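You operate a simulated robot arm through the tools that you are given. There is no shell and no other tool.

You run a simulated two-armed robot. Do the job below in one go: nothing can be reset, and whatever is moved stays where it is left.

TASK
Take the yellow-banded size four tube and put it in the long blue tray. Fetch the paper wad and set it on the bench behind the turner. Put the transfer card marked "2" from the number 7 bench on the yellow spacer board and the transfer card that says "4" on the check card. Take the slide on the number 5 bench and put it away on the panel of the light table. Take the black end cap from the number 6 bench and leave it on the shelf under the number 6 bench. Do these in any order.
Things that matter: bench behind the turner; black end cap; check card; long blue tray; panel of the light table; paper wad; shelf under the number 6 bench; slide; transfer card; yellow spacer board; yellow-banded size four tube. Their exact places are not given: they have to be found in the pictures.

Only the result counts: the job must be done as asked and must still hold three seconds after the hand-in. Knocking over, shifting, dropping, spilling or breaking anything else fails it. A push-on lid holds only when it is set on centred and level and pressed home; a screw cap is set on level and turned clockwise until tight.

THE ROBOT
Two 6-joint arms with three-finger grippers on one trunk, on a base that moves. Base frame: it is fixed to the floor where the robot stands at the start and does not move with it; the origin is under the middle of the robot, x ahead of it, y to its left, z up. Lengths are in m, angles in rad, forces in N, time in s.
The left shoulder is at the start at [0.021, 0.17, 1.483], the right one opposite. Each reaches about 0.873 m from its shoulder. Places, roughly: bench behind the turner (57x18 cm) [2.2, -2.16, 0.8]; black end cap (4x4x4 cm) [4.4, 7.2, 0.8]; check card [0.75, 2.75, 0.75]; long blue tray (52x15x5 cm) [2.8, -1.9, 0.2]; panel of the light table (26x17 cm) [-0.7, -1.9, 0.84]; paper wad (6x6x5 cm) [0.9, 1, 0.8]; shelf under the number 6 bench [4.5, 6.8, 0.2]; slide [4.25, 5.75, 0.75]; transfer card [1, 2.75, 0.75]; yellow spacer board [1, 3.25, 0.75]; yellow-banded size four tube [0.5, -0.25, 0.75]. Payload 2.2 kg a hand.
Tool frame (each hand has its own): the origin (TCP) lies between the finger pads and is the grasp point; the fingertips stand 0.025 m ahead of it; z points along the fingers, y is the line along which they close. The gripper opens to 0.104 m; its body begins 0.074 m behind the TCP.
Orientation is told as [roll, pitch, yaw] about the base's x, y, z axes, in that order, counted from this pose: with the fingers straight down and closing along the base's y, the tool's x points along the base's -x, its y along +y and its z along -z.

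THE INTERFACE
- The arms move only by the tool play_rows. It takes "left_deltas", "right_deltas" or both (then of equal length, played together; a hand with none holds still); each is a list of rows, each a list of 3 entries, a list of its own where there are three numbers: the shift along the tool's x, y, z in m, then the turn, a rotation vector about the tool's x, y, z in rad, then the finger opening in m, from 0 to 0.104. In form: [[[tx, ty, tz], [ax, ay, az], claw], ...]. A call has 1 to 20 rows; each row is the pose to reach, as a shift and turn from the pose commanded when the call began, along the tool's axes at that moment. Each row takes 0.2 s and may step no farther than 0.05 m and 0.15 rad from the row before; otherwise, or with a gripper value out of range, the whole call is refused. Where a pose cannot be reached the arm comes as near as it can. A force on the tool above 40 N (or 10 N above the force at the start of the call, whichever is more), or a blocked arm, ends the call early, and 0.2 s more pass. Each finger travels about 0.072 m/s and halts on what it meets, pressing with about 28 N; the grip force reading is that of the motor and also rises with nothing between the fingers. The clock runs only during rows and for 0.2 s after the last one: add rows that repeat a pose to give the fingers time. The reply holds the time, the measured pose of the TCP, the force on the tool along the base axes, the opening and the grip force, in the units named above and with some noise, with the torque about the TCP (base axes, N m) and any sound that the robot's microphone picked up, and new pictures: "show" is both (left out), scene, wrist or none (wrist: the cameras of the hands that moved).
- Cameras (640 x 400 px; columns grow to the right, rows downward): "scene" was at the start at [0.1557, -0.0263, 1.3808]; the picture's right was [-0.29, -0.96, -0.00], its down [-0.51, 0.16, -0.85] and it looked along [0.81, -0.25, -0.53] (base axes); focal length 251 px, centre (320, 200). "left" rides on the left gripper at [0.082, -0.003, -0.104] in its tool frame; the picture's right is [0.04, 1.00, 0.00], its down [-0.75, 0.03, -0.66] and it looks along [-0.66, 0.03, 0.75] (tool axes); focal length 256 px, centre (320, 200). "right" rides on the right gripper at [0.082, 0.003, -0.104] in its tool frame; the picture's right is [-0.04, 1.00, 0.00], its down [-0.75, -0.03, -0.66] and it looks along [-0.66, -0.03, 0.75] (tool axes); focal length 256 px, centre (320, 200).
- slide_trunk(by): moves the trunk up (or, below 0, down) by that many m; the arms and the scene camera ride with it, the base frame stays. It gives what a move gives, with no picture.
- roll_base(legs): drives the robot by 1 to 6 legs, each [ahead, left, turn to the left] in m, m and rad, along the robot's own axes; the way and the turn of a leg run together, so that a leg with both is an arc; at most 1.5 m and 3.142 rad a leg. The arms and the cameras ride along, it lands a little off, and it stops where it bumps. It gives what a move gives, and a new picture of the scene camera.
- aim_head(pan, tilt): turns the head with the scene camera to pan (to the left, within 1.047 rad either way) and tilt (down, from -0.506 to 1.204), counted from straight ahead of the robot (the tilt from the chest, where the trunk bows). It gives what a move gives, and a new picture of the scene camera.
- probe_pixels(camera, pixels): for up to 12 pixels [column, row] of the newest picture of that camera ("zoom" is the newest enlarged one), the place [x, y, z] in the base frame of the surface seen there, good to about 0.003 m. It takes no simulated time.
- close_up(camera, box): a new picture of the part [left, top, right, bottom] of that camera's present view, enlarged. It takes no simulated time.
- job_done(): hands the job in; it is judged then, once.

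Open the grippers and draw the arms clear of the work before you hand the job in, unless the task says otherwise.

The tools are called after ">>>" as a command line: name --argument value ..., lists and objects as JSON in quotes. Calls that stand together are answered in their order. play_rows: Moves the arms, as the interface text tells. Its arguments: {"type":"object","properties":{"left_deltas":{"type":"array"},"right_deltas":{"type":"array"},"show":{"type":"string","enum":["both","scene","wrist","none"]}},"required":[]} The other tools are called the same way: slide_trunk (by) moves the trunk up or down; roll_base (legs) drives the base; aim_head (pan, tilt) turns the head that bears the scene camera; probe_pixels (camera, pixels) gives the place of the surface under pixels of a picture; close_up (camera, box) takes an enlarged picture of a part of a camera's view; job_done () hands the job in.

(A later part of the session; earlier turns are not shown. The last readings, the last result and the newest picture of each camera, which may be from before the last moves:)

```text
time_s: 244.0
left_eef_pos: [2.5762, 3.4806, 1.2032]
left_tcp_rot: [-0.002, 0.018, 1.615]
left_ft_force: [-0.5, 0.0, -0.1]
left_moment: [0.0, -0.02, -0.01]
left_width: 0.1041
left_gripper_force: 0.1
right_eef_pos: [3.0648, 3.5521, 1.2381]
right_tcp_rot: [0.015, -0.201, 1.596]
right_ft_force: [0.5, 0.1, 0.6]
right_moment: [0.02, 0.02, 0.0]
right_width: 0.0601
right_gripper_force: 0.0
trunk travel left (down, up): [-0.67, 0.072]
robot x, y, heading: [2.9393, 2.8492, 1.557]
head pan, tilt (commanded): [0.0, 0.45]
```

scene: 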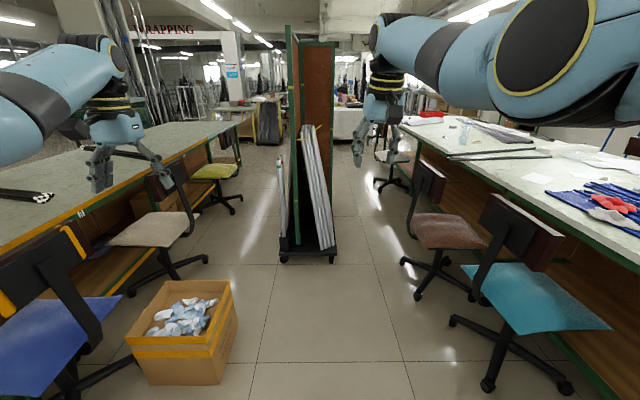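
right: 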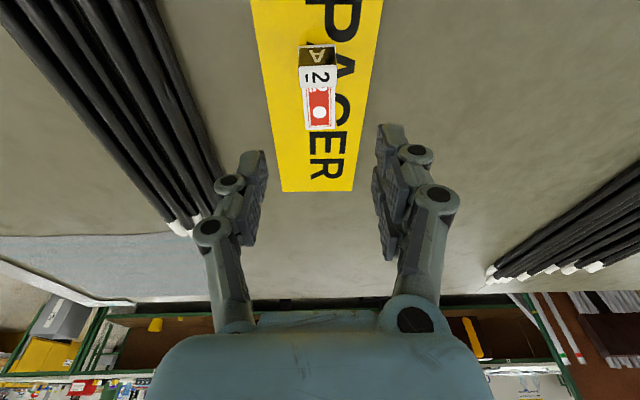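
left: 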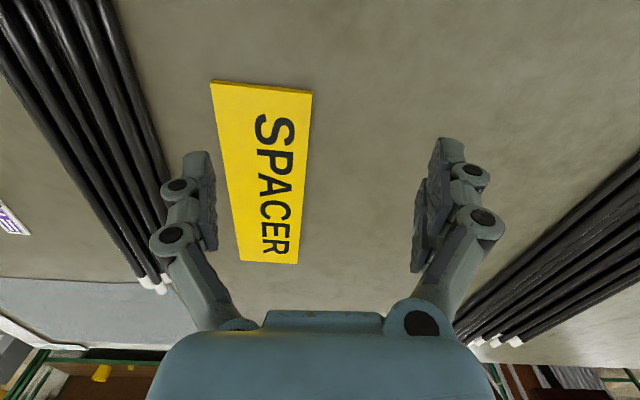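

Now the geometry is clearer. I probe ground points of the trolley, chairs' wheels, and box.

>>> probe_pixels --camera "scene" --pixels '[[284, 261], [336, 260], [207, 262], [240, 212], [207, 383], [237, 322], [453, 322], [404, 263], [418, 298], [377, 192], [335, 245], [282, 245]]'

>>> probe_pixels --camera "scene" --pixels '[[185, 215], [205, 170], [415, 215], [440, 215], [380, 160], [235, 165], [300, 100], [300, 45], [335, 120], [150, 245], [487, 385], [420, 140]]'

```text
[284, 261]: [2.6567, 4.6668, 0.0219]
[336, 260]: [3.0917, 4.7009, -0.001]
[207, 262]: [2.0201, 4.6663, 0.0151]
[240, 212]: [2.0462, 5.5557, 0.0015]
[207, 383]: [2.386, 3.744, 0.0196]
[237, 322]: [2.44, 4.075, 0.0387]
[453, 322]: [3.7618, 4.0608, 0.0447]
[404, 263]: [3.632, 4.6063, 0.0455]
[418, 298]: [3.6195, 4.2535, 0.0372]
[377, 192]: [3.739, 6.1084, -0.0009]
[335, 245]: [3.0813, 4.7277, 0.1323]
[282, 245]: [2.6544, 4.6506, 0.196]
```

```text
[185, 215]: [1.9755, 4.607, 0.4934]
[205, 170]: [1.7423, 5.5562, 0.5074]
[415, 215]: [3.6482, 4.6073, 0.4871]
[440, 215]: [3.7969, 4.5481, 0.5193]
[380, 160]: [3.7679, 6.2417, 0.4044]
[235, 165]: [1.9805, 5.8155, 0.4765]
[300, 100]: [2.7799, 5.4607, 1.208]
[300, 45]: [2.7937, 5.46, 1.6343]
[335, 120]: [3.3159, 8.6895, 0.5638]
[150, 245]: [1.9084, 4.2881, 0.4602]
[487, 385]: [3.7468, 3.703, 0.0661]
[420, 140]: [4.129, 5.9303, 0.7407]
```

The left lane (x 2.03–2.65) past the trolley is wide enough if I pass sideways with the arms pointing west over bench 7. I turn to face west and sidestep north in checked steps.

>>> roll_base --legs '[[0, 0, 1.585]]'

>>> roll_base --legs '[[0.12, -1.33, 0]]'

```text
time_s: 248.3
left_eef_pos: [2.3156, 2.4704, 1.2029]
left_tcp_rot: [-0.004, 0.018, -3.076]
left_ft_force: [-0.2, -0.5, -0.7]
left_moment: [-0.03, -0.01, -0.02]
left_width: 0.1041
left_gripper_force: 0.1
right_eef_pos: [2.2346, 2.9577, 1.2396]
right_tcp_rot: [0.017, -0.199, -3.096]
right_ft_force: [0.2, -0.3, 0.4]
right_moment: [0.0, -0.04, -0.01]
right_width: 0.0601
right_gripper_force: 0.1
trunk travel left (down, up): [-0.67, 0.072]
robot x, y, heading: [2.9377, 2.85, -3.124]
head pan, tilt (commanded): [0.0, 0.45]
```

scene: 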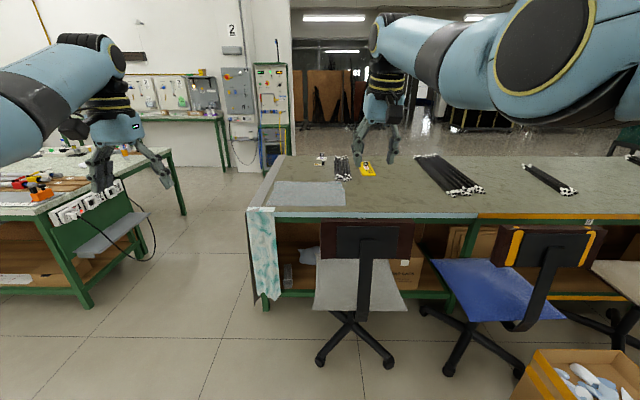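

```text
time_s: 254.9
left_eef_pos: [2.1831, 3.8037, 1.2025]
left_tcp_rot: [-0.004, 0.017, -3.094]
left_ft_force: [-1.2, 0.7, 0.6]
left_moment: [0.0, -0.01, -0.03]
left_width: 0.1041
left_gripper_force: 0.0
right_eef_pos: [2.1094, 4.2933, 1.2393]
right_tcp_rot: [0.016, -0.202, -3.113]
right_ft_force: [-1.3, 0.2, -0.1]
right_moment: [0.03, 0.0, -0.03]
right_width: 0.06
right_gripper_force: 0.1
trunk travel left (down, up): [-0.67, 0.072]
robot x, y, heading: [2.8099, 4.1715, 3.139]
head pan, tilt (commanded): [0.0, 0.45]
```

scene: 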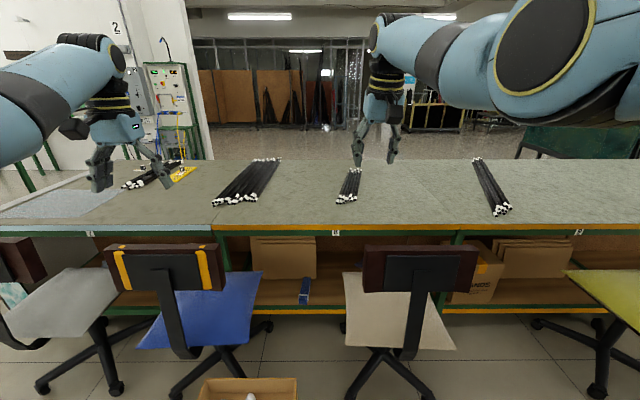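

Robot at (2.81, 4.17). I look down to verify the box and chair wheel positions for the next steps.

>>> aim_head --pan -0.3 --tilt 0.85

```text
time_s: 255.8
left_eef_pos: [2.1832, 3.8037, 1.2033]
left_tcp_rot: [-0.002, 0.017, -3.095]
left_ft_force: [-0.1, -0.5, -0.4]
left_moment: [0.01, -0.02, 0.04]
left_width: 0.1041
left_gripper_force: 0.1
right_eef_pos: [2.1093, 4.2937, 1.2378]
right_tcp_rot: [0.017, -0.2, -3.114]
right_ft_force: [-0.1, 1.0, -0.2]
right_moment: [0.0, 0.01, 0.01]
right_width: 0.06
right_gripper_force: 0.0
trunk travel left (down, up): [-0.67, 0.072]
robot x, y, heading: [2.8125, 4.1704, 3.134]
head pan, tilt (commanded): [-0.3, 0.85]
```

scene: 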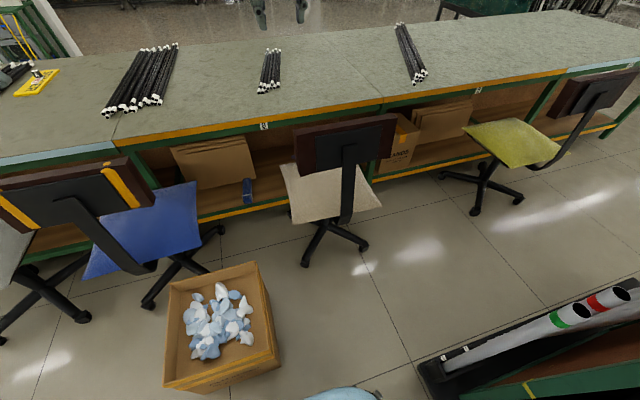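

>>> probe_pixels --camera "scene" --pixels '[[280, 352], [258, 262], [306, 265], [364, 250], [475, 213], [520, 200], [420, 370], [350, 145], [590, 95], [545, 160], [440, 350], [330, 215]]'

```text
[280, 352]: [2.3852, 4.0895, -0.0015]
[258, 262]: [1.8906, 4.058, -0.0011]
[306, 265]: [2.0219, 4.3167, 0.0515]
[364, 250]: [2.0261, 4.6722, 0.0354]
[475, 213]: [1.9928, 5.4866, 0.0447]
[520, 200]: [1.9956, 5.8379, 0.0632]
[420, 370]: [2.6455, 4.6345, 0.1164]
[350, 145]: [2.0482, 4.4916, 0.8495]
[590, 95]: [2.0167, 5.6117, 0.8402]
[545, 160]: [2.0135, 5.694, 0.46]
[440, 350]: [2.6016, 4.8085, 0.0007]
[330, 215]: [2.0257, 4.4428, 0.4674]
```

Lane confirmed: chairs end at x≈2.05, the trolley starts at x≈2.645 (y≥4.63), the box ends at y≈4.09. I thread between box and trolley in two small steps.

>>> roll_base --legs '[[0.21, -0.17, 0.0]]'

>>> roll_base --legs '[[0.25, -0.04, 0.0]]'

```text
time_s: 257.7
left_eef_pos: [1.9751, 3.9706, 1.2032]
left_tcp_rot: [-0.003, 0.017, -3.089]
left_ft_force: [0.1, -1.1, -0.6]
left_moment: [-0.02, -0.04, 0.0]
left_width: 0.1041
left_gripper_force: 0.0
right_eef_pos: [1.899, 4.4596, 1.2392]
right_tcp_rot: [0.015, -0.199, -3.108]
right_ft_force: [0.0, 0.6, -0.3]
right_moment: [-0.02, 0.0, 0.0]
right_width: 0.06
right_gripper_force: 0.0
trunk travel left (down, up): [-0.67, 0.072]
robot x, y, heading: [2.6048, 4.3437, -3.137]
head pan, tilt (commanded): [-0.3, 0.85]
```

scene: 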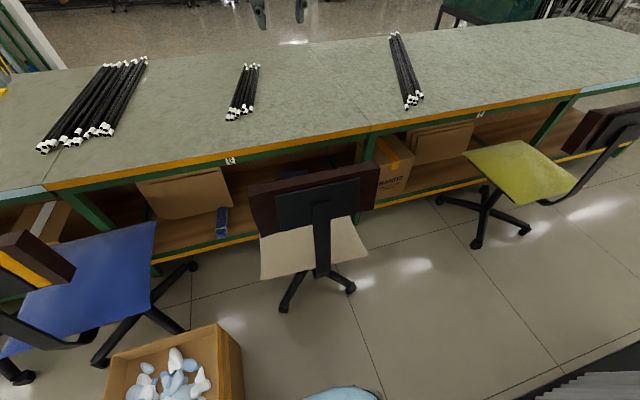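

```text
time_s: 259.6
left_eef_pos: [1.7163, 4.0098, 1.2025]
left_tcp_rot: [-0.004, 0.019, -3.087]
left_ft_force: [0.2, -0.2, 0.6]
left_moment: [0.0, -0.02, -0.02]
left_width: 0.104
left_gripper_force: 0.1
right_eef_pos: [1.6401, 4.4974, 1.2401]
right_tcp_rot: [0.017, -0.199, -3.107]
right_ft_force: [-0.2, -0.2, -0.5]
right_moment: [0.0, -0.03, -0.02]
right_width: 0.0602
right_gripper_force: 0.1
trunk travel left (down, up): [-0.67, 0.072]
robot x, y, heading: [2.3457, 4.3824, -3.143]
head pan, tilt (commanded): [-0.3, 0.85]
```

scene: 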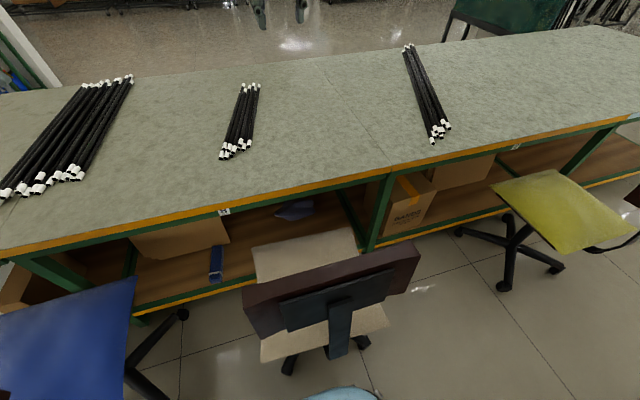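

At (2.346, 4.382), as planned. Now I turn to face north along the lane.

>>> roll_base --legs '[[0, 0, -1.57]]'

>>> aim_head --pan 0.0 --tilt 0.7

```text
time_s: 263.7
left_eef_pos: [1.958, 4.9977, 1.2041]
left_tcp_rot: [-0.004, 0.018, 1.65]
left_ft_force: [-0.5, -0.2, 0.4]
left_moment: [0.0, 0.01, -0.02]
left_width: 0.1042
left_gripper_force: 0.0
right_eef_pos: [2.4444, 5.0874, 1.2395]
right_tcp_rot: [0.015, -0.2, 1.631]
right_ft_force: [0.8, -0.8, -0.4]
right_moment: [0.0, -0.03, 0.05]
right_width: 0.0601
right_gripper_force: 0.0
trunk travel left (down, up): [-0.67, 0.072]
robot x, y, heading: [2.3426, 4.377, 1.603]
head pan, tilt (commanded): [-0.3, 0.85]
```

scene: 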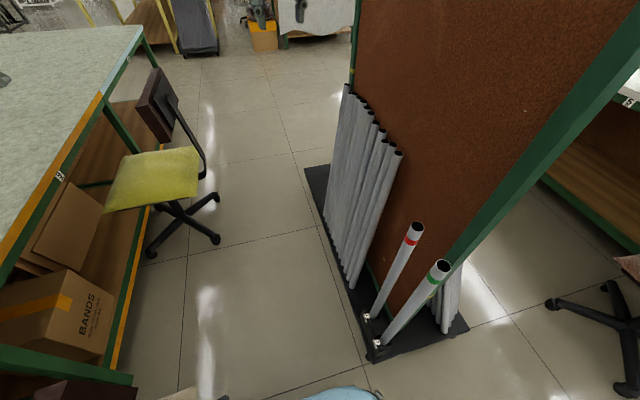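

```text
time_s: 264.5
left_eef_pos: [1.9575, 4.9983, 1.2042]
left_tcp_rot: [-0.003, 0.017, 1.649]
left_ft_force: [-0.3, 1.0, -0.6]
left_moment: [0.01, 0.01, -0.02]
left_width: 0.1039
left_gripper_force: 0.0
right_eef_pos: [2.4456, 5.0878, 1.2401]
right_tcp_rot: [0.017, -0.201, 1.63]
right_ft_force: [0.1, -0.4, -0.1]
right_moment: [0.0, -0.05, 0.03]
right_width: 0.0601
right_gripper_force: 0.0
trunk travel left (down, up): [-0.67, 0.072]
robot x, y, heading: [2.3475, 4.3788, 1.601]
head pan, tilt (commanded): [0.0, 0.7]
```

scene: 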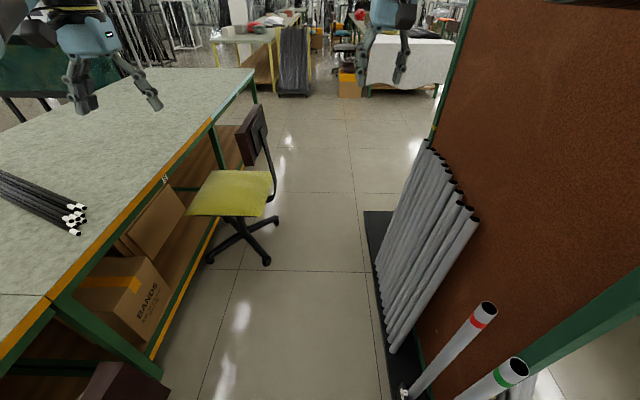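

The lane ahead is clear. I correct the heading and drive north 1.7 m past the trolley.

>>> roll_base --legs '[[0, 0, -0.03], [0.8, 0, 0]]'

>>> roll_base --legs '[[0.95, 0, 0]]'

```text
time_s: 268.9
left_eef_pos: [1.9871, 5.7852, 1.2028]
left_tcp_rot: [-0.001, 0.019, 1.612]
left_ft_force: [-0.8, 0.6, -1.1]
left_moment: [-0.04, 0.04, 0.0]
left_width: 0.104
left_gripper_force: 0.0
right_eef_pos: [2.4769, 5.8556, 1.2389]
right_tcp_rot: [0.016, -0.201, 1.592]
right_ft_force: [0.1, 0.3, -0.2]
right_moment: [-0.07, 0.01, 0.01]
right_width: 0.0601
right_gripper_force: 0.0
trunk travel left (down, up): [-0.67, 0.072]
robot x, y, heading: [2.3491, 5.1513, 1.559]
head pan, tilt (commanded): [0.0, 0.7]
stopped in leg 2: the robot was blocked; the commanded pose is now the measured one
```

scene: 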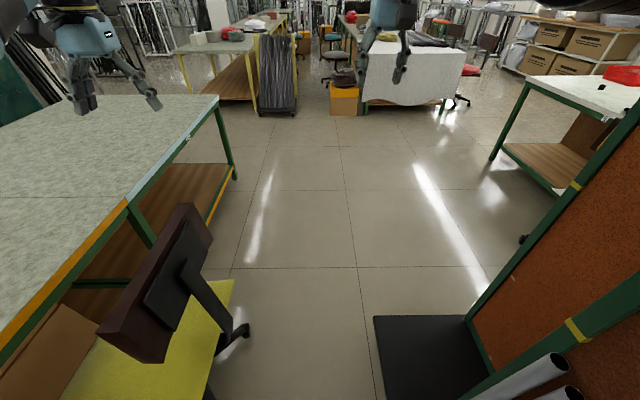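

```text
time_s: 274.0
left_eef_pos: [1.9936, 6.7813, 1.2034]
left_tcp_rot: [-0.001, 0.019, 1.616]
left_ft_force: [0.3, 0.0, 0.9]
left_moment: [-0.01, -0.01, -0.01]
left_width: 0.104
left_gripper_force: 0.0
right_eef_pos: [2.485, 6.8522, 1.2395]
right_tcp_rot: [0.016, -0.201, 1.595]
right_ft_force: [0.0, -0.3, 1.0]
right_moment: [0.01, 0.03, 0.04]
right_width: 0.06
right_gripper_force: 0.0
trunk travel left (down, up): [-0.67, 0.072]
robot x, y, heading: [2.3639, 6.1486, 1.557]
head pan, tilt (commanded): [0.0, 0.7]
```

scene: 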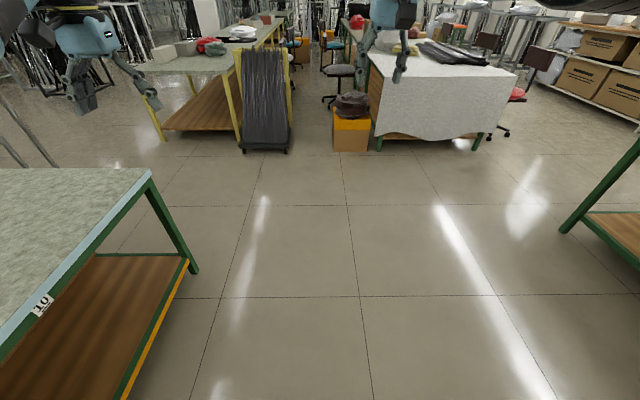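

The report says the robot was briefly blocked in the lane, then it moved on to (2.364, 6.149). I turn back to check that nothing there was shifted (yellow chair, trolley), going by way of the right.

>>> roll_base --legs '[[0, 0, -1.557]]'

>>> aim_head --pan -1.0 --tilt 0.6

>>> aim_head --pan 0.0 --tilt 0.45

```text
time_s: 278.1
left_eef_pos: [2.9724, 6.543, 1.2036]
left_tcp_rot: [-0.001, 0.018, 0.089]
left_ft_force: [0.4, 0.0, 0.6]
left_moment: [0.0, 0.0, 0.0]
left_width: 0.104
left_gripper_force: 0.0
right_eef_pos: [3.0672, 6.0585, 1.2403]
right_tcp_rot: [0.017, -0.202, 0.072]
right_ft_force: [0.1, -0.1, 0.6]
right_moment: [0.0, 0.0, 0.0]
right_width: 0.0601
right_gripper_force: 0.0
trunk travel left (down, up): [-0.67, 0.072]
robot x, y, heading: [2.3635, 6.1508, 0.042]
head pan, tilt (commanded): [0.0, 0.7]
```

scene: 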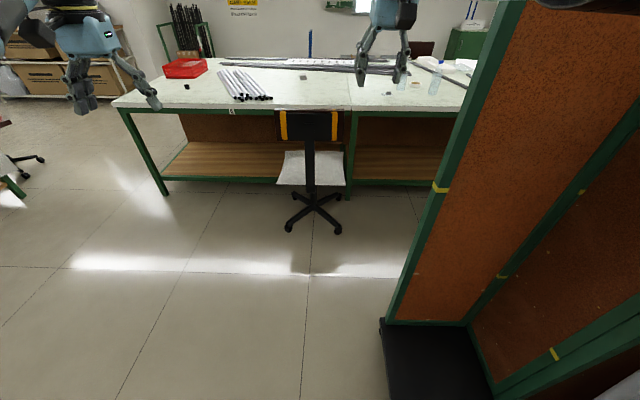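

```text
time_s: 279.4
left_eef_pos: [2.9725, 6.5436, 1.2034]
left_tcp_rot: [-0.003, 0.016, 0.091]
left_ft_force: [-0.8, 0.5, -0.1]
left_moment: [-0.03, -0.01, 0.02]
left_width: 0.1039
left_gripper_force: 0.0
right_eef_pos: [3.0679, 6.0583, 1.2404]
right_tcp_rot: [0.015, -0.201, 0.071]
right_ft_force: [-0.4, -0.6, 0.4]
right_moment: [-0.02, -0.01, 0.0]
right_width: 0.06
right_gripper_force: 0.1
trunk travel left (down, up): [-0.67, 0.072]
robot x, y, heading: [2.3613, 6.1489, 0.044]
head pan, tilt (commanded): [-1.0, 0.6]
```

scene: 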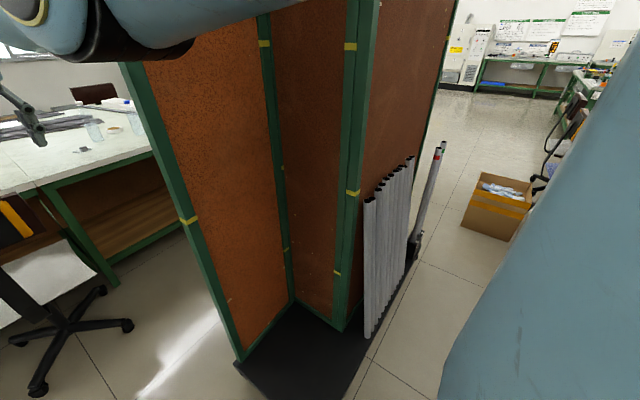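

```text
time_s: 280.7
left_eef_pos: [2.9723, 6.5444, 1.2041]
left_tcp_rot: [-0.001, 0.017, 0.092]
left_ft_force: [0.6, 0.8, 0.1]
left_moment: [-0.03, 0.0, -0.03]
left_width: 0.1041
left_gripper_force: 0.1
right_eef_pos: [3.0677, 6.0581, 1.2392]
right_tcp_rot: [0.015, -0.2, 0.072]
right_ft_force: [-1.1, -0.1, 0.2]
right_moment: [-0.03, 0.01, -0.01]
right_width: 0.0599
right_gripper_force: 0.1
trunk travel left (down, up): [-0.67, 0.072]
robot x, y, heading: [2.3599, 6.1529, 0.038]
head pan, tilt (commanded): [0.0, 0.45]
```

scene: 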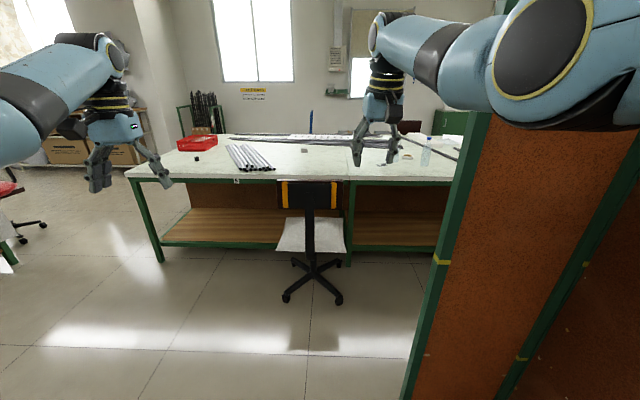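

Nothing looks knocked over. I double-check the trolley's position by probing its base again from here.

>>> aim_head --pan -1.0 --tilt 0.6

>>> probe_pixels --camera "scene" --pixels '[[241, 368], [355, 398], [372, 345], [400, 295], [420, 245], [412, 270], [437, 190], [330, 380], [443, 145], [525, 210], [465, 225], [100, 290]]'

```text
time_s: 282.0
left_eef_pos: [2.9723, 6.5447, 1.2036]
left_tcp_rot: [-0.001, 0.018, 0.091]
left_ft_force: [-0.2, 0.3, 0.6]
left_moment: [0.02, 0.0, 0.0]
left_width: 0.1039
left_gripper_force: 0.0
right_eef_pos: [3.0675, 6.0579, 1.2401]
right_tcp_rot: [0.017, -0.204, 0.075]
right_ft_force: [0.0, -0.6, 0.0]
right_moment: [0.0, 0.01, -0.02]
right_width: 0.0601
right_gripper_force: 0.1
trunk travel left (down, up): [-0.67, 0.072]
robot x, y, heading: [2.3629, 6.1529, 0.037]
head pan, tilt (commanded): [-1.0, 0.6]
```

scene: 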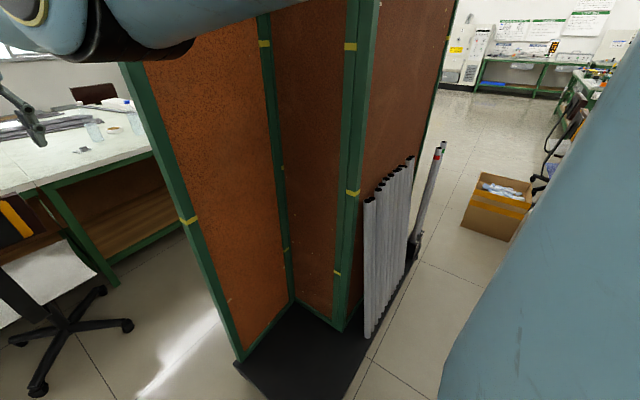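

```text
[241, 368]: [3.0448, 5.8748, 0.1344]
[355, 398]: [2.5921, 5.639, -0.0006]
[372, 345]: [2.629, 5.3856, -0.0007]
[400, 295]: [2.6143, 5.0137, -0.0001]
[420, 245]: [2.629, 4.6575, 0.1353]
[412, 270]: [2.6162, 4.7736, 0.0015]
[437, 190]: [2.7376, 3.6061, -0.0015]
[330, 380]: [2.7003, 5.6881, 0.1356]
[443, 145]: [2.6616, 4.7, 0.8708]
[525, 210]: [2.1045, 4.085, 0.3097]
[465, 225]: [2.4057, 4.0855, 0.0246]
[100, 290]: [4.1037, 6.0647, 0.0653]
```

Trolley and box are where they were. Now I look at the benches to the east in detail.

>>> aim_head --pan 0.0 --tilt 0.45

>>> close_up --camera "scene" --box '[120, 110, 480, 290]'

>>> close_up --camera "scene" --box '[150, 120, 290, 200]'

>>> close_up --camera "scene" --box '[330, 120, 470, 200]'

```text
time_s: 283.2
left_eef_pos: [2.9732, 6.5446, 1.2032]
left_tcp_rot: [-0.002, 0.017, 0.091]
left_ft_force: [-0.2, 0.1, 1.3]
left_moment: [-0.01, 0.0, -0.02]
left_width: 0.1041
left_gripper_force: 0.0
right_eef_pos: [3.0665, 6.0578, 1.2395]
right_tcp_rot: [0.016, -0.204, 0.072]
right_ft_force: [0.5, 0.2, 0.1]
right_moment: [-0.03, -0.01, -0.01]
right_width: 0.06
right_gripper_force: 0.1
trunk travel left (down, up): [-0.67, 0.072]
robot x, y, heading: [2.3615, 6.1497, 0.039]
head pan, tilt (commanded): [0.0, 0.45]
```

scene: 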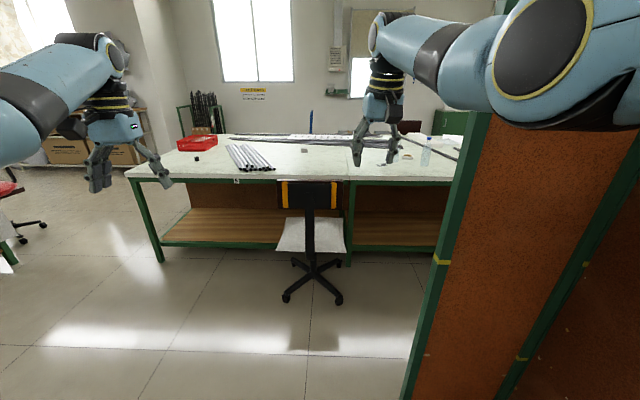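

```text
1.78 times, centred on (300, 200) of scene
```

zoom: 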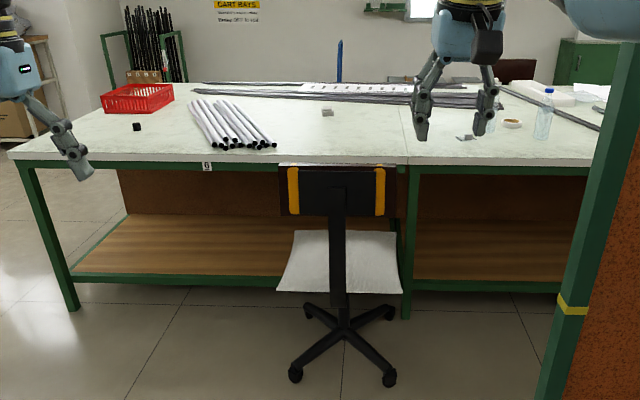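

```text
4.57 times, centred on (220, 160) of scene
```

zoom: 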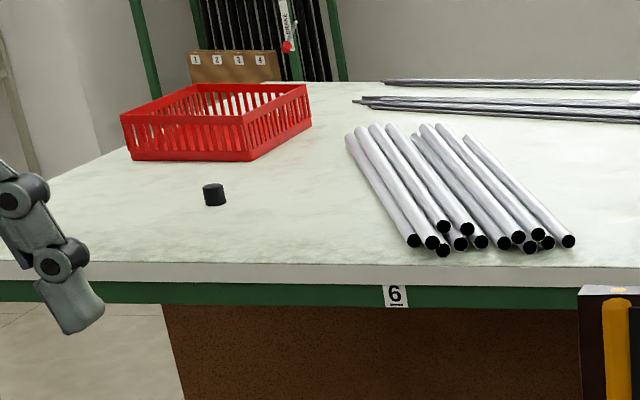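

```text
4.57 times, centred on (400, 160) of scene
```

zoom: 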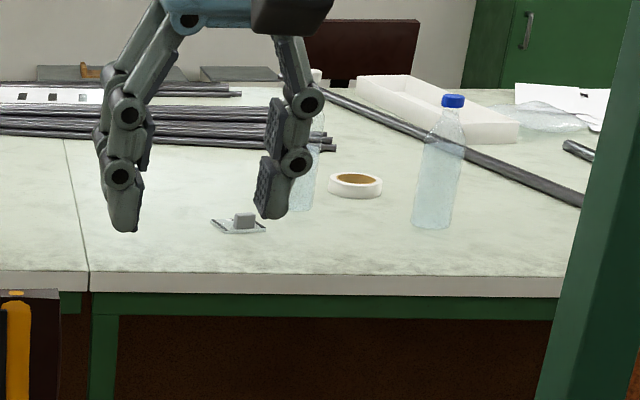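

Bench 6's tag is visible; the black cap is on it near the red basket, and on the bench to the right (5) there's a small plate with a grey block – likely the slide. I probe them.

>>> probe_pixels --camera "scene" --pixels '[[197, 158], [197, 155], [382, 164], [304, 150], [236, 181], [350, 185], [127, 182], [162, 262], [215, 225], [348, 262], [285, 298], [340, 300]]'

>>> probe_pixels --camera "scene" --pixels '[[200, 240], [240, 215], [170, 235], [310, 195], [315, 265], [285, 245], [180, 148], [230, 165], [255, 172], [210, 212], [400, 158], [427, 160]]'

```text
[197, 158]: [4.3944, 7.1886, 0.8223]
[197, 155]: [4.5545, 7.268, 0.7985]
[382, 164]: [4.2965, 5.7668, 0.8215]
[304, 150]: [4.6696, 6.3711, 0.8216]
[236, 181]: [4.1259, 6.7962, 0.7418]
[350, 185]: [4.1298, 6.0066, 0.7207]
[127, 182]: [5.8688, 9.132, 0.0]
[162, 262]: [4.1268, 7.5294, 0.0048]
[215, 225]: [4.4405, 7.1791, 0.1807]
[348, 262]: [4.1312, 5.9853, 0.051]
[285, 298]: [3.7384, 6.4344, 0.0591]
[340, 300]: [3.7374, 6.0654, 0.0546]
```

```text
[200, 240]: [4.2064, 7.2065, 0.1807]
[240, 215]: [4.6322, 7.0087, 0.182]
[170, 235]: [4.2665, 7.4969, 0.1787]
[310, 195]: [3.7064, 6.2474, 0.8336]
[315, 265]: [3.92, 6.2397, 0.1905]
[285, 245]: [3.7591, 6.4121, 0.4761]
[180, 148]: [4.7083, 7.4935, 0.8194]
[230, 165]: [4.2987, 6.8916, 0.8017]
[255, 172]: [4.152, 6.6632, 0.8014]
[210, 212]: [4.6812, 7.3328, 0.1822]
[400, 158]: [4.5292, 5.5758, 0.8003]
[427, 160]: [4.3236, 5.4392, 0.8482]
```

The cap is at (4.394, 7.19) on bench 6 (z 0.80, edge x≈4.126); its shelf is at z≈0.18. The slide is at (4.297, 5.767) on bench 5. I drive to the cap first.

>>> roll_base --legs '[[0, 0, -0.039], [0, 1.18, 0], [1.2, 0, 0]]'

>>> aim_head --pan -0.1 --tilt 0.7

```text
time_s: 295.5
left_eef_pos: [4.1926, 7.7657, 1.2031]
left_tcp_rot: [-0.003, 0.018, 0.071]
left_ft_force: [-0.3, 0.8, 1.0]
left_moment: [0.01, -0.01, -0.02]
left_width: 0.1042
left_gripper_force: 0.2
right_eef_pos: [4.2773, 7.2788, 1.2401]
right_tcp_rot: [0.016, -0.202, 0.053]
right_ft_force: [0.2, -0.2, -0.9]
right_moment: [0.0, -0.01, -0.03]
right_width: 0.0601
right_gripper_force: 0.1
trunk travel left (down, up): [-0.67, 0.072]
robot x, y, heading: [3.5716, 7.3892, 0.017]
head pan, tilt (commanded): [0.0, 0.45]
```

scene: 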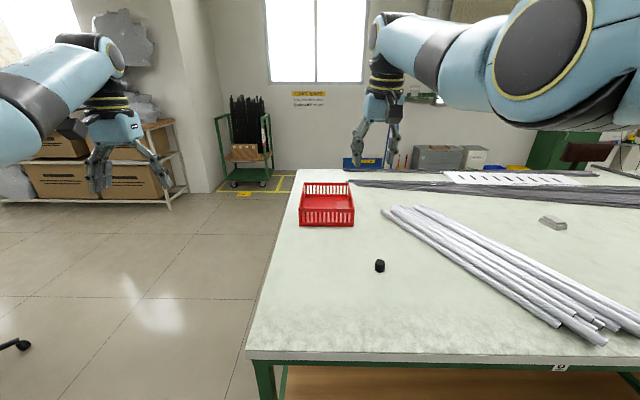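

```text
time_s: 296.3
left_eef_pos: [4.1922, 7.7664, 1.2042]
left_tcp_rot: [-0.001, 0.018, 0.072]
left_ft_force: [-0.4, -0.2, -0.9]
left_moment: [0.01, -0.01, -0.04]
left_width: 0.1039
left_gripper_force: 0.1
right_eef_pos: [4.2777, 7.2789, 1.2401]
right_tcp_rot: [0.013, -0.202, 0.053]
right_ft_force: [-0.9, 0.0, 0.5]
right_moment: [-0.04, 0.01, -0.03]
right_width: 0.06
right_gripper_force: 0.1
trunk travel left (down, up): [-0.67, 0.072]
robot x, y, heading: [3.5703, 7.3851, 0.017]
head pan, tilt (commanded): [-0.099, 0.7]
```

scene: 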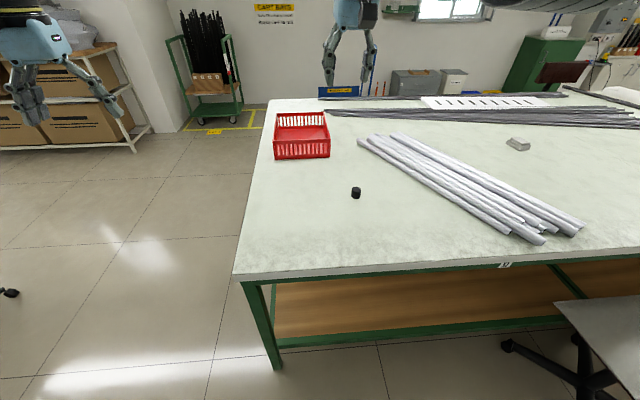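

>>> close_up --camera "scene" --box '[336, 180, 376, 205]'

>>> probe_pixels --camera "scene" --pixels '[[355, 188], [355, 194], [355, 199], [235, 280], [268, 358], [350, 330], [420, 300], [500, 265], [362, 145], [300, 158]]'

```text
16.00 times, centred on (356, 192) of scene
```

zoom: 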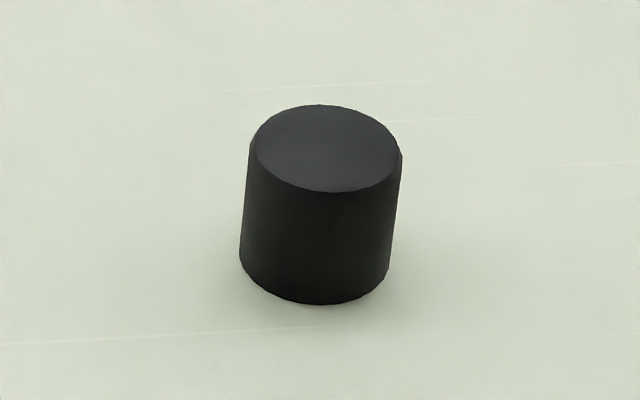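

```text
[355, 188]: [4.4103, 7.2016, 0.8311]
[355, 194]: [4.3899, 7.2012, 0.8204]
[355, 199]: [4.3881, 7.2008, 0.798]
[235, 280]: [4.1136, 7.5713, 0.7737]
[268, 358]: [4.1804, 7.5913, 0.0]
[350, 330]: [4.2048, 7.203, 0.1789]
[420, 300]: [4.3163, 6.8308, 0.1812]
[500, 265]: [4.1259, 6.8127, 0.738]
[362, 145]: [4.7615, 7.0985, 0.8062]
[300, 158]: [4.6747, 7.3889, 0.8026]
```

The cap is centred at about (4.408, 7.198), top z≈0.833, radius ~0.018. I drive up to the bench and lower the trunk 0.2 m.

>>> roll_base --legs '[[0.25, 0, -0.017]]'

>>> slide_trunk --by -0.2

```text
time_s: 298.1
left_eef_pos: [4.4471, 7.7578, 1.203]
left_tcp_rot: [-0.002, 0.018, 0.055]
left_ft_force: [0.9, -0.2, 0.1]
left_moment: [0.02, 0.0, 0.03]
left_width: 0.1041
left_gripper_force: 0.0
right_eef_pos: [4.5234, 7.2684, 1.2406]
right_tcp_rot: [0.015, -0.203, 0.036]
right_ft_force: [-0.1, -1.1, 0.2]
right_moment: [0.01, 0.02, -0.01]
right_width: 0.0603
right_gripper_force: 0.1
trunk travel left (down, up): [-0.67, 0.072]
robot x, y, heading: [3.823, 7.3888, 0.004]
head pan, tilt (commanded): [-0.099, 0.7]
```

scene: 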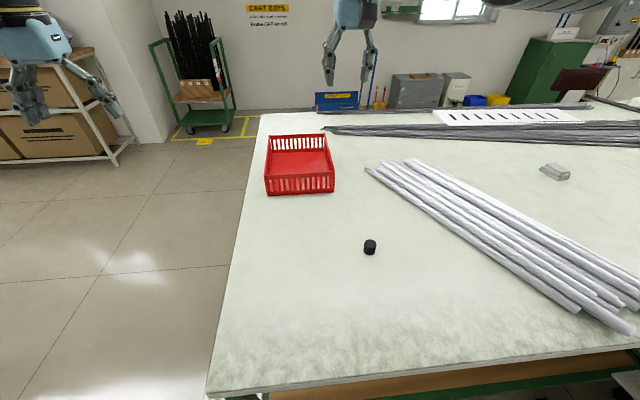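

```text
time_s: 300.3
left_eef_pos: [4.4446, 7.7582, 1.0036]
left_tcp_rot: [-0.001, 0.017, 0.055]
left_ft_force: [0.4, 0.4, 0.2]
left_moment: [-0.02, -0.02, 0.03]
left_width: 0.1039
left_gripper_force: 0.0
right_eef_pos: [4.5231, 7.269, 1.0392]
right_tcp_rot: [0.017, -0.201, 0.035]
right_ft_force: [-0.3, 0.5, 0.2]
right_moment: [-0.02, 0.0, -0.02]
right_width: 0.06
right_gripper_force: 0.0
trunk travel left (down, up): [-0.47, 0.272]
robot x, y, heading: [3.8206, 7.3882, 0.001]
head pan, tilt (commanded): [-0.099, 0.7]
```

I move the right hand above the cap with fingers vertical, opening to 0.08.

>>> play_rows --right_deltas '[[[0.028, -0.0134, 0.0186], [0.0014, 0.04, 0.007], 0.08], [[0.0556, -0.0268, 0.0372], [0.0028, 0.08, 0.014], 0.08], [[0.0833, -0.0402, 0.0559], [0.0042, 0.12, 0.02], 0.08], [[0.1111, -0.0536, 0.0745], [0.0056, 0.16, 0.027], 0.08], [[0.1389, -0.067, 0.0931], [0.007, 0.2, 0.034], 0.08], [[0.1389, -0.067, 0.0931], [0.007, 0.2, 0.034], 0.08]]' --show "wrist"

```text
time_s: 301.7
left_eef_pos: [4.4463, 7.7576, 1.0039]
left_tcp_rot: [-0.003, 0.018, 0.054]
left_ft_force: [0.7, 0.6, 0.3]
left_moment: [-0.03, 0.02, -0.05]
left_width: 0.1041
left_gripper_force: 0.0
right_eef_pos: [4.4082, 7.1972, 0.9208]
right_tcp_rot: [0.01, -0.001, 0.003]
right_ft_force: [0.2, 0.1, 0.6]
right_moment: [0.02, -0.02, -0.01]
right_width: 0.08
right_gripper_force: 0.1
trunk travel left (down, up): [-0.47, 0.272]
robot x, y, heading: [3.8205, 7.3854, 0.001]
head pan, tilt (commanded): [-0.099, 0.7]
```

right: 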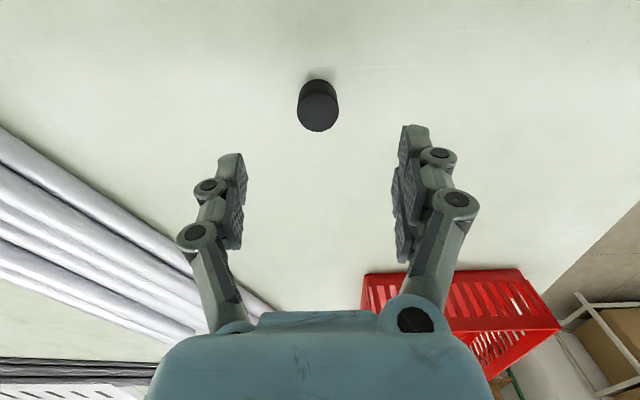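

The cap's top (318, 112) is nearly under the TCP. I descend 9.2 cm with a small correction and close on it.

>>> play_rows --right_deltas '[[[0.002, -0.001, 0.04], [0, 0, 0], 0.08], [[0.003, -0.0015, 0.075], [0, 0, 0], 0.08], [[0.003, -0.0015, 0.09], [0, 0, 0], 0.08], [[0.003, -0.0015, 0.09], [0, 0, 0], 0.065], [[0.003, -0.0015, 0.09], [0, 0, 0], 0.05], [[0.003, -0.0015, 0.09], [0, 0, 0], 0.04], [[0.003, -0.0015, 0.09], [0, 0, 0], 0.03], [[0.003, -0.0015, 0.09], [0, 0, 0], 0.02], [[0.003, -0.0015, 0.09], [0, 0, 0], 0.02]]' --show "wrist"

```text
time_s: 303.7
left_eef_pos: [4.4455, 7.7577, 1.004]
left_tcp_rot: [-0.001, 0.017, 0.054]
left_ft_force: [-0.5, -0.3, -0.6]
left_moment: [-0.02, 0.01, 0.03]
left_width: 0.1039
left_gripper_force: 0.0
right_eef_pos: [4.406, 7.1995, 0.8301]
right_tcp_rot: [0.012, -0.001, 0.002]
right_ft_force: [-0.2, -0.3, -0.6]
right_moment: [0.04, 0.01, 0.0]
right_width: 0.0317
right_gripper_force: 27.8
trunk travel left (down, up): [-0.47, 0.272]
robot x, y, heading: [3.8212, 7.3876, 0.001]
head pan, tilt (commanded): [-0.099, 0.7]
```

right: 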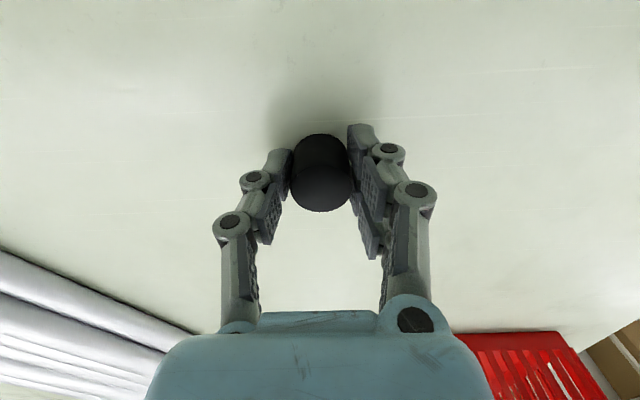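

The cap is held (opening 0.032). I lift it 0.12 m and back away from the bench.

>>> play_rows --right_deltas '[[[0, 0, -0.04], [0, 0, 0], 0.02], [[0, 0, -0.08], [0, 0, 0], 0.02], [[0, 0, -0.12], [0, 0, 0], 0.02], [[0, 0, -0.12], [0, 0, 0], 0.02]]' --show "wrist"

>>> roll_base --legs '[[-0.62, 0, 0]]'

```text
time_s: 304.7
left_eef_pos: [4.4471, 7.7571, 1.0041]
left_tcp_rot: [-0.001, 0.019, 0.053]
left_ft_force: [0.4, 0.3, -0.6]
left_moment: [0.01, 0.0, 0.0]
left_width: 0.104
left_gripper_force: 0.1
right_eef_pos: [4.4066, 7.2001, 0.9503]
right_tcp_rot: [0.012, -0.003, 0.006]
right_ft_force: [0.2, 0.6, -0.4]
right_moment: [0.0, -0.02, -0.01]
right_width: 0.0314
right_gripper_force: 28.0
trunk travel left (down, up): [-0.47, 0.272]
robot x, y, heading: [3.822, 7.3873, -0.003]
head pan, tilt (commanded): [-0.099, 0.7]
```

right: 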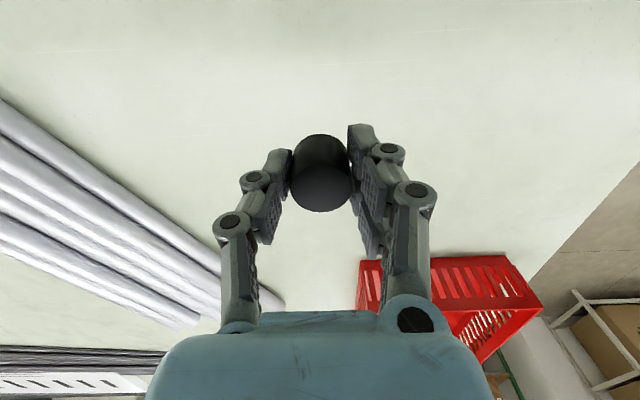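

```text
time_s: 308.1
left_eef_pos: [3.8423, 7.754, 1.004]
left_tcp_rot: [-0.004, 0.017, 0.05]
left_ft_force: [-0.4, 0.1, 0.2]
left_moment: [0.0, -0.03, 0.0]
left_width: 0.1041
left_gripper_force: 0.1
right_eef_pos: [3.8004, 7.1983, 0.9485]
right_tcp_rot: [0.012, -0.003, -0.001]
right_ft_force: [0.2, 0.3, 1.2]
right_moment: [-0.02, -0.01, -0.03]
right_width: 0.0315
right_gripper_force: 28.0
trunk travel left (down, up): [-0.47, 0.272]
robot x, y, heading: [3.2178, 7.3878, 0.001]
head pan, tilt (commanded): [-0.099, 0.7]
```

scene: 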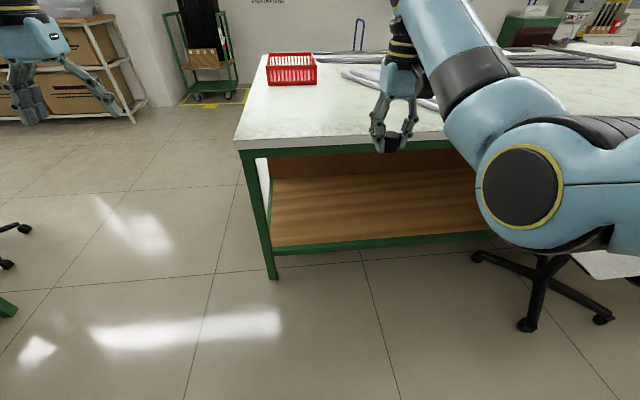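

I tuck the left hand to the side and lower the right hand (with the cap) to the relative pose needed for going under the bench.

>>> play_rows --left_deltas '[[[0.0353, 0.0177, 0.023], [0, 0, 0], 0.104], [[0.0706, 0.0355, 0.046], [0, 0, 0], 0.104], [[0.1058, 0.0532, 0.069], [0, 0, 0], 0.104], [[0.1411, 0.0709, 0.092], [0, 0, 0], 0.104], [[0.1764, 0.0886, 0.115], [0, 0, 0], 0.104], [[0.2117, 0.1064, 0.138], [0, 0, 0], 0.104], [[0.2469, 0.1241, 0.161], [0, 0, 0], 0.104], [[0.2822, 0.1418, 0.184], [0, 0, 0], 0.104], [[0.3175, 0.1595, 0.207], [0, 0, 0], 0.104], [[0.3528, 0.1773, 0.23], [0, 0, 0], 0.104], [[0.388, 0.195, 0.253], [0, 0, 0], 0.104], [[0.4233, 0.2127, 0.276], [0, 0, 0], 0.104], [[0.4233, 0.2127, 0.276], [0, 0, 0], 0.104]]' --right_deltas '[[[0.0068, 0, 0.0207], [0, 0, 0], 0.02], [[0.0137, 0, 0.0414], [0, 0, 0], 0.02], [[0.0205, 0, 0.0621], [0, 0, 0], 0.02], [[0.0273, 0, 0.0828], [0, 0, 0], 0.02], [[0.0342, 0, 0.1035], [0, 0, 0], 0.02], [[0.041, 0, 0.1242], [0, 0, 0], 0.02], [[0.0478, 0, 0.145], [0, 0, 0], 0.02], [[0.0547, 0, 0.1657], [0, 0, 0], 0.02], [[0.0615, 0, 0.1864], [0, 0, 0], 0.02], [[0.0683, 0, 0.2071], [0, 0, 0], 0.02], [[0.0752, 0, 0.2278], [0, 0, 0], 0.02], [[0.082, 0, 0.2485], [0, 0, 0], 0.02], [[0.082, 0, 0.2485], [0, 0, 0], 0.02]]' --show "scene"

```text
time_s: 310.9
left_eef_pos: [3.4065, 7.9442, 0.7344]
left_tcp_rot: [-0.002, 0.016, 0.049]
left_ft_force: [0.0, 0.4, 0.0]
left_moment: [0.02, 0.05, -0.06]
left_width: 0.1043
left_gripper_force: 0.0
left hand out of reach, approached as far as the arm can: row 1, 2, 3
right_eef_pos: [3.7183, 7.2003, 0.7007]
right_tcp_rot: [0.011, -0.005, -0.001]
right_ft_force: [0.3, -0.1, -0.8]
right_moment: [-0.01, 0.0, 0.01]
right_width: 0.0311
right_gripper_force: 27.9
trunk travel left (down, up): [-0.47, 0.272]
robot x, y, heading: [3.2169, 7.3879, -0.006]
head pan, tilt (commanded): [-0.099, 0.7]
```

scene: 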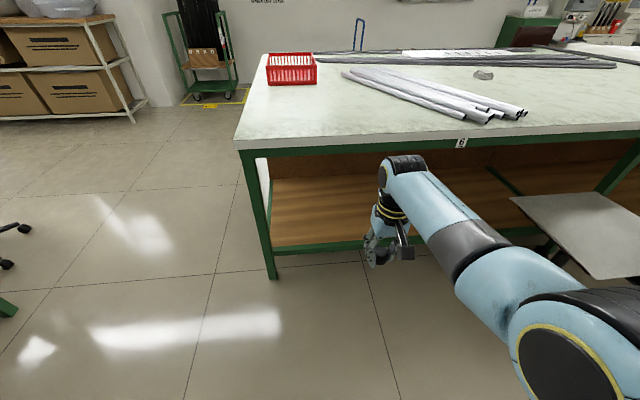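

Both poses reached. I lower the trunk in two steps.

>>> slide_trunk --by -0.4

>>> slide_trunk --by -0.05

>>> aim_head --pan -0.15 --tilt 0.5

```text
time_s: 314.7
left_eef_pos: [3.3513, 7.9455, 0.3185]
left_tcp_rot: [0.007, 0.192, 0.05]
left_ft_force: [0.3, 0.1, -0.4]
left_moment: [-0.01, 0.0, -0.01]
left_width: 0.1039
left_gripper_force: 0.0
right_eef_pos: [3.7205, 7.2003, 0.2998]
right_tcp_rot: [0.013, -0.004, -0.002]
right_ft_force: [-0.4, 1.4, 0.3]
right_moment: [-0.02, -0.03, 0.0]
right_width: 0.0312
right_gripper_force: 27.7
trunk travel left (down, up): [-0.07, 0.672]
robot x, y, heading: [3.2196, 7.3844, -0.007]
head pan, tilt (commanded): [-0.099, 0.7]
```

```text
time_s: 315.6
left_eef_pos: [3.3334, 7.944, 0.2677]
left_tcp_rot: [0.006, 0.253, 0.05]
left_ft_force: [0.3, -1.3, 0.4]
left_moment: [0.0, 0.02, -0.01]
left_width: 0.1042
left_gripper_force: 0.0
right_eef_pos: [3.7193, 7.2007, 0.2504]
right_tcp_rot: [0.013, -0.004, -0.001]
right_ft_force: [-0.3, 0.9, -0.5]
right_moment: [-0.02, 0.01, -0.01]
right_width: 0.0315
right_gripper_force: 28.2
trunk travel left (down, up): [-0.02, 0.722]
robot x, y, heading: [3.2167, 7.3894, -0.002]
head pan, tilt (commanded): [-0.099, 0.7]
```

```text
time_s: 316.4
left_eef_pos: [3.3329, 7.9443, 0.2676]
left_tcp_rot: [0.008, 0.252, 0.051]
left_ft_force: [-0.1, 1.2, -0.3]
left_moment: [-0.03, -0.03, -0.01]
left_width: 0.1041
left_gripper_force: 0.0
right_eef_pos: [3.7199, 7.1999, 0.2506]
right_tcp_rot: [0.012, -0.002, -0.001]
right_ft_force: [-0.3, -0.4, 0.0]
right_moment: [0.02, 0.0, 0.01]
right_width: 0.0316
right_gripper_force: 27.8
trunk travel left (down, up): [-0.02, 0.722]
robot x, y, heading: [3.2175, 7.3846, 0.0]
head pan, tilt (commanded): [-0.15, 0.499]
```

scene: 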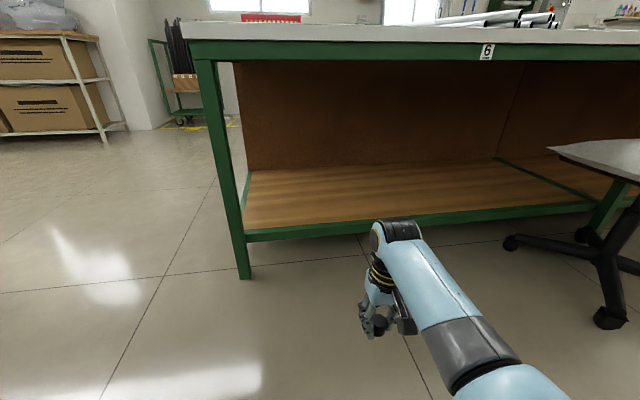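

Under-bench clearance looks good. I probe the shelf, rail, forearm height and bench underside before driving in.

>>> probe_pixels --camera "scene" --pixels '[[400, 225], [420, 260], [395, 222], [330, 232], [330, 225], [330, 215], [330, 57], [330, 50], [300, 190], [320, 170], [470, 345], [380, 325]]'

```text
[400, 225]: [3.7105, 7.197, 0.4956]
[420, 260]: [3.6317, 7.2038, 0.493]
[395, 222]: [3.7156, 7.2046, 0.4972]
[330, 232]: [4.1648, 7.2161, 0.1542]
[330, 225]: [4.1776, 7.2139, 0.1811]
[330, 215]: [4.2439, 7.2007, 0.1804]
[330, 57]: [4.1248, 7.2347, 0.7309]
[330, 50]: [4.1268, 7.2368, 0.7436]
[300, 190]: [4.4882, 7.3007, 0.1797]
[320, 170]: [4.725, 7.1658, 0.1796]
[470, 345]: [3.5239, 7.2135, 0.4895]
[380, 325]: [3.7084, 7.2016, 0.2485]
```

Shelf z = 0.180, bench underside ≈0.72, forearm top 0.50. I drive forward 0.60 m under the bench.

>>> roll_base --legs '[[0.59, 0, 0]]'

```text
time_s: 319.8
left_eef_pos: [3.9193, 7.9507, 0.2677]
left_tcp_rot: [0.007, 0.253, 0.075]
left_ft_force: [0.0, -0.2, 0.7]
left_moment: [-0.01, -0.04, -0.03]
left_width: 0.1039
left_gripper_force: 0.1
right_eef_pos: [4.3223, 7.2167, 0.2503]
right_tcp_rot: [0.011, -0.002, 0.021]
right_ft_force: [-0.1, 0.2, -0.4]
right_moment: [0.04, 0.01, -0.04]
right_width: 0.0315
right_gripper_force: 28.0
trunk travel left (down, up): [-0.02, 0.722]
robot x, y, heading: [3.8175, 7.3904, 0.019]
head pan, tilt (commanded): [-0.15, 0.499]
```

scene: 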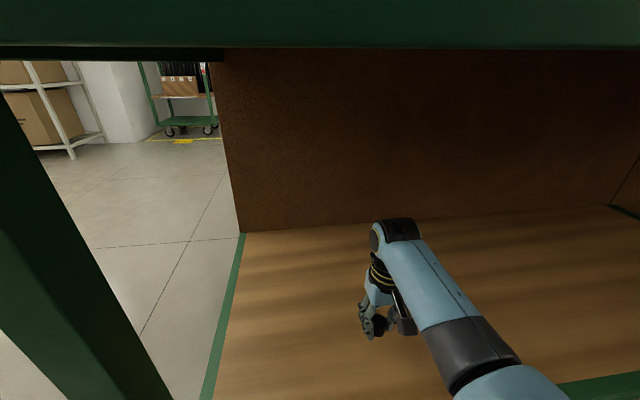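

The cap is over the shelf at (4.322, 7.217). I lower it 3.8 cm onto the shelf and open the fingers.

>>> play_rows --right_deltas '[[[0, 0, 0.02], [0, 0, 0], 0.02], [[0, 0, 0.033], [0, 0, 0], 0.02], [[0, 0, 0.038], [0, 0, 0], 0.02], [[0, 0, 0.038], [0, 0, 0], 0.02], [[0, 0, 0.038], [0, 0, 0], 0.036], [[0, 0, 0.038], [0, 0, 0], 0.045], [[0, 0, 0.038], [0, 0, 0], 0.06], [[0, 0, 0.038], [0, 0, 0], 0.075], [[0, 0, 0.038], [0, 0, 0], 0.075]]'

```text
time_s: 321.8
left_eef_pos: [3.9185, 7.9507, 0.2671]
left_tcp_rot: [0.007, 0.254, 0.075]
left_ft_force: [-0.5, 0.1, -0.3]
left_moment: [0.03, 0.0, 0.04]
left_width: 0.1039
left_gripper_force: 0.1
right_eef_pos: [4.3225, 7.22, 0.2114]
right_tcp_rot: [0.011, 0.0, 0.022]
right_ft_force: [1.1, 0.3, 0.3]
right_moment: [-0.02, -0.01, 0.02]
right_width: 0.0753
right_gripper_force: 0.1
trunk travel left (down, up): [-0.02, 0.722]
robot x, y, heading: [3.8151, 7.3924, 0.022]
head pan, tilt (commanded): [-0.15, 0.499]
```

scene: 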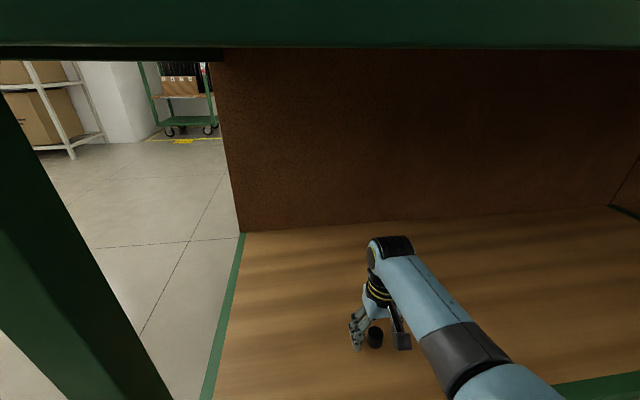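
right: 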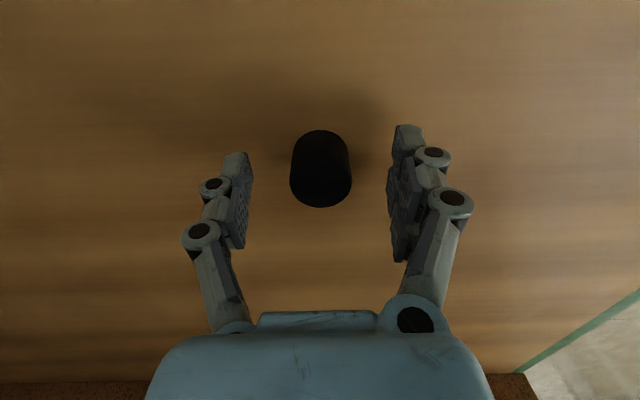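

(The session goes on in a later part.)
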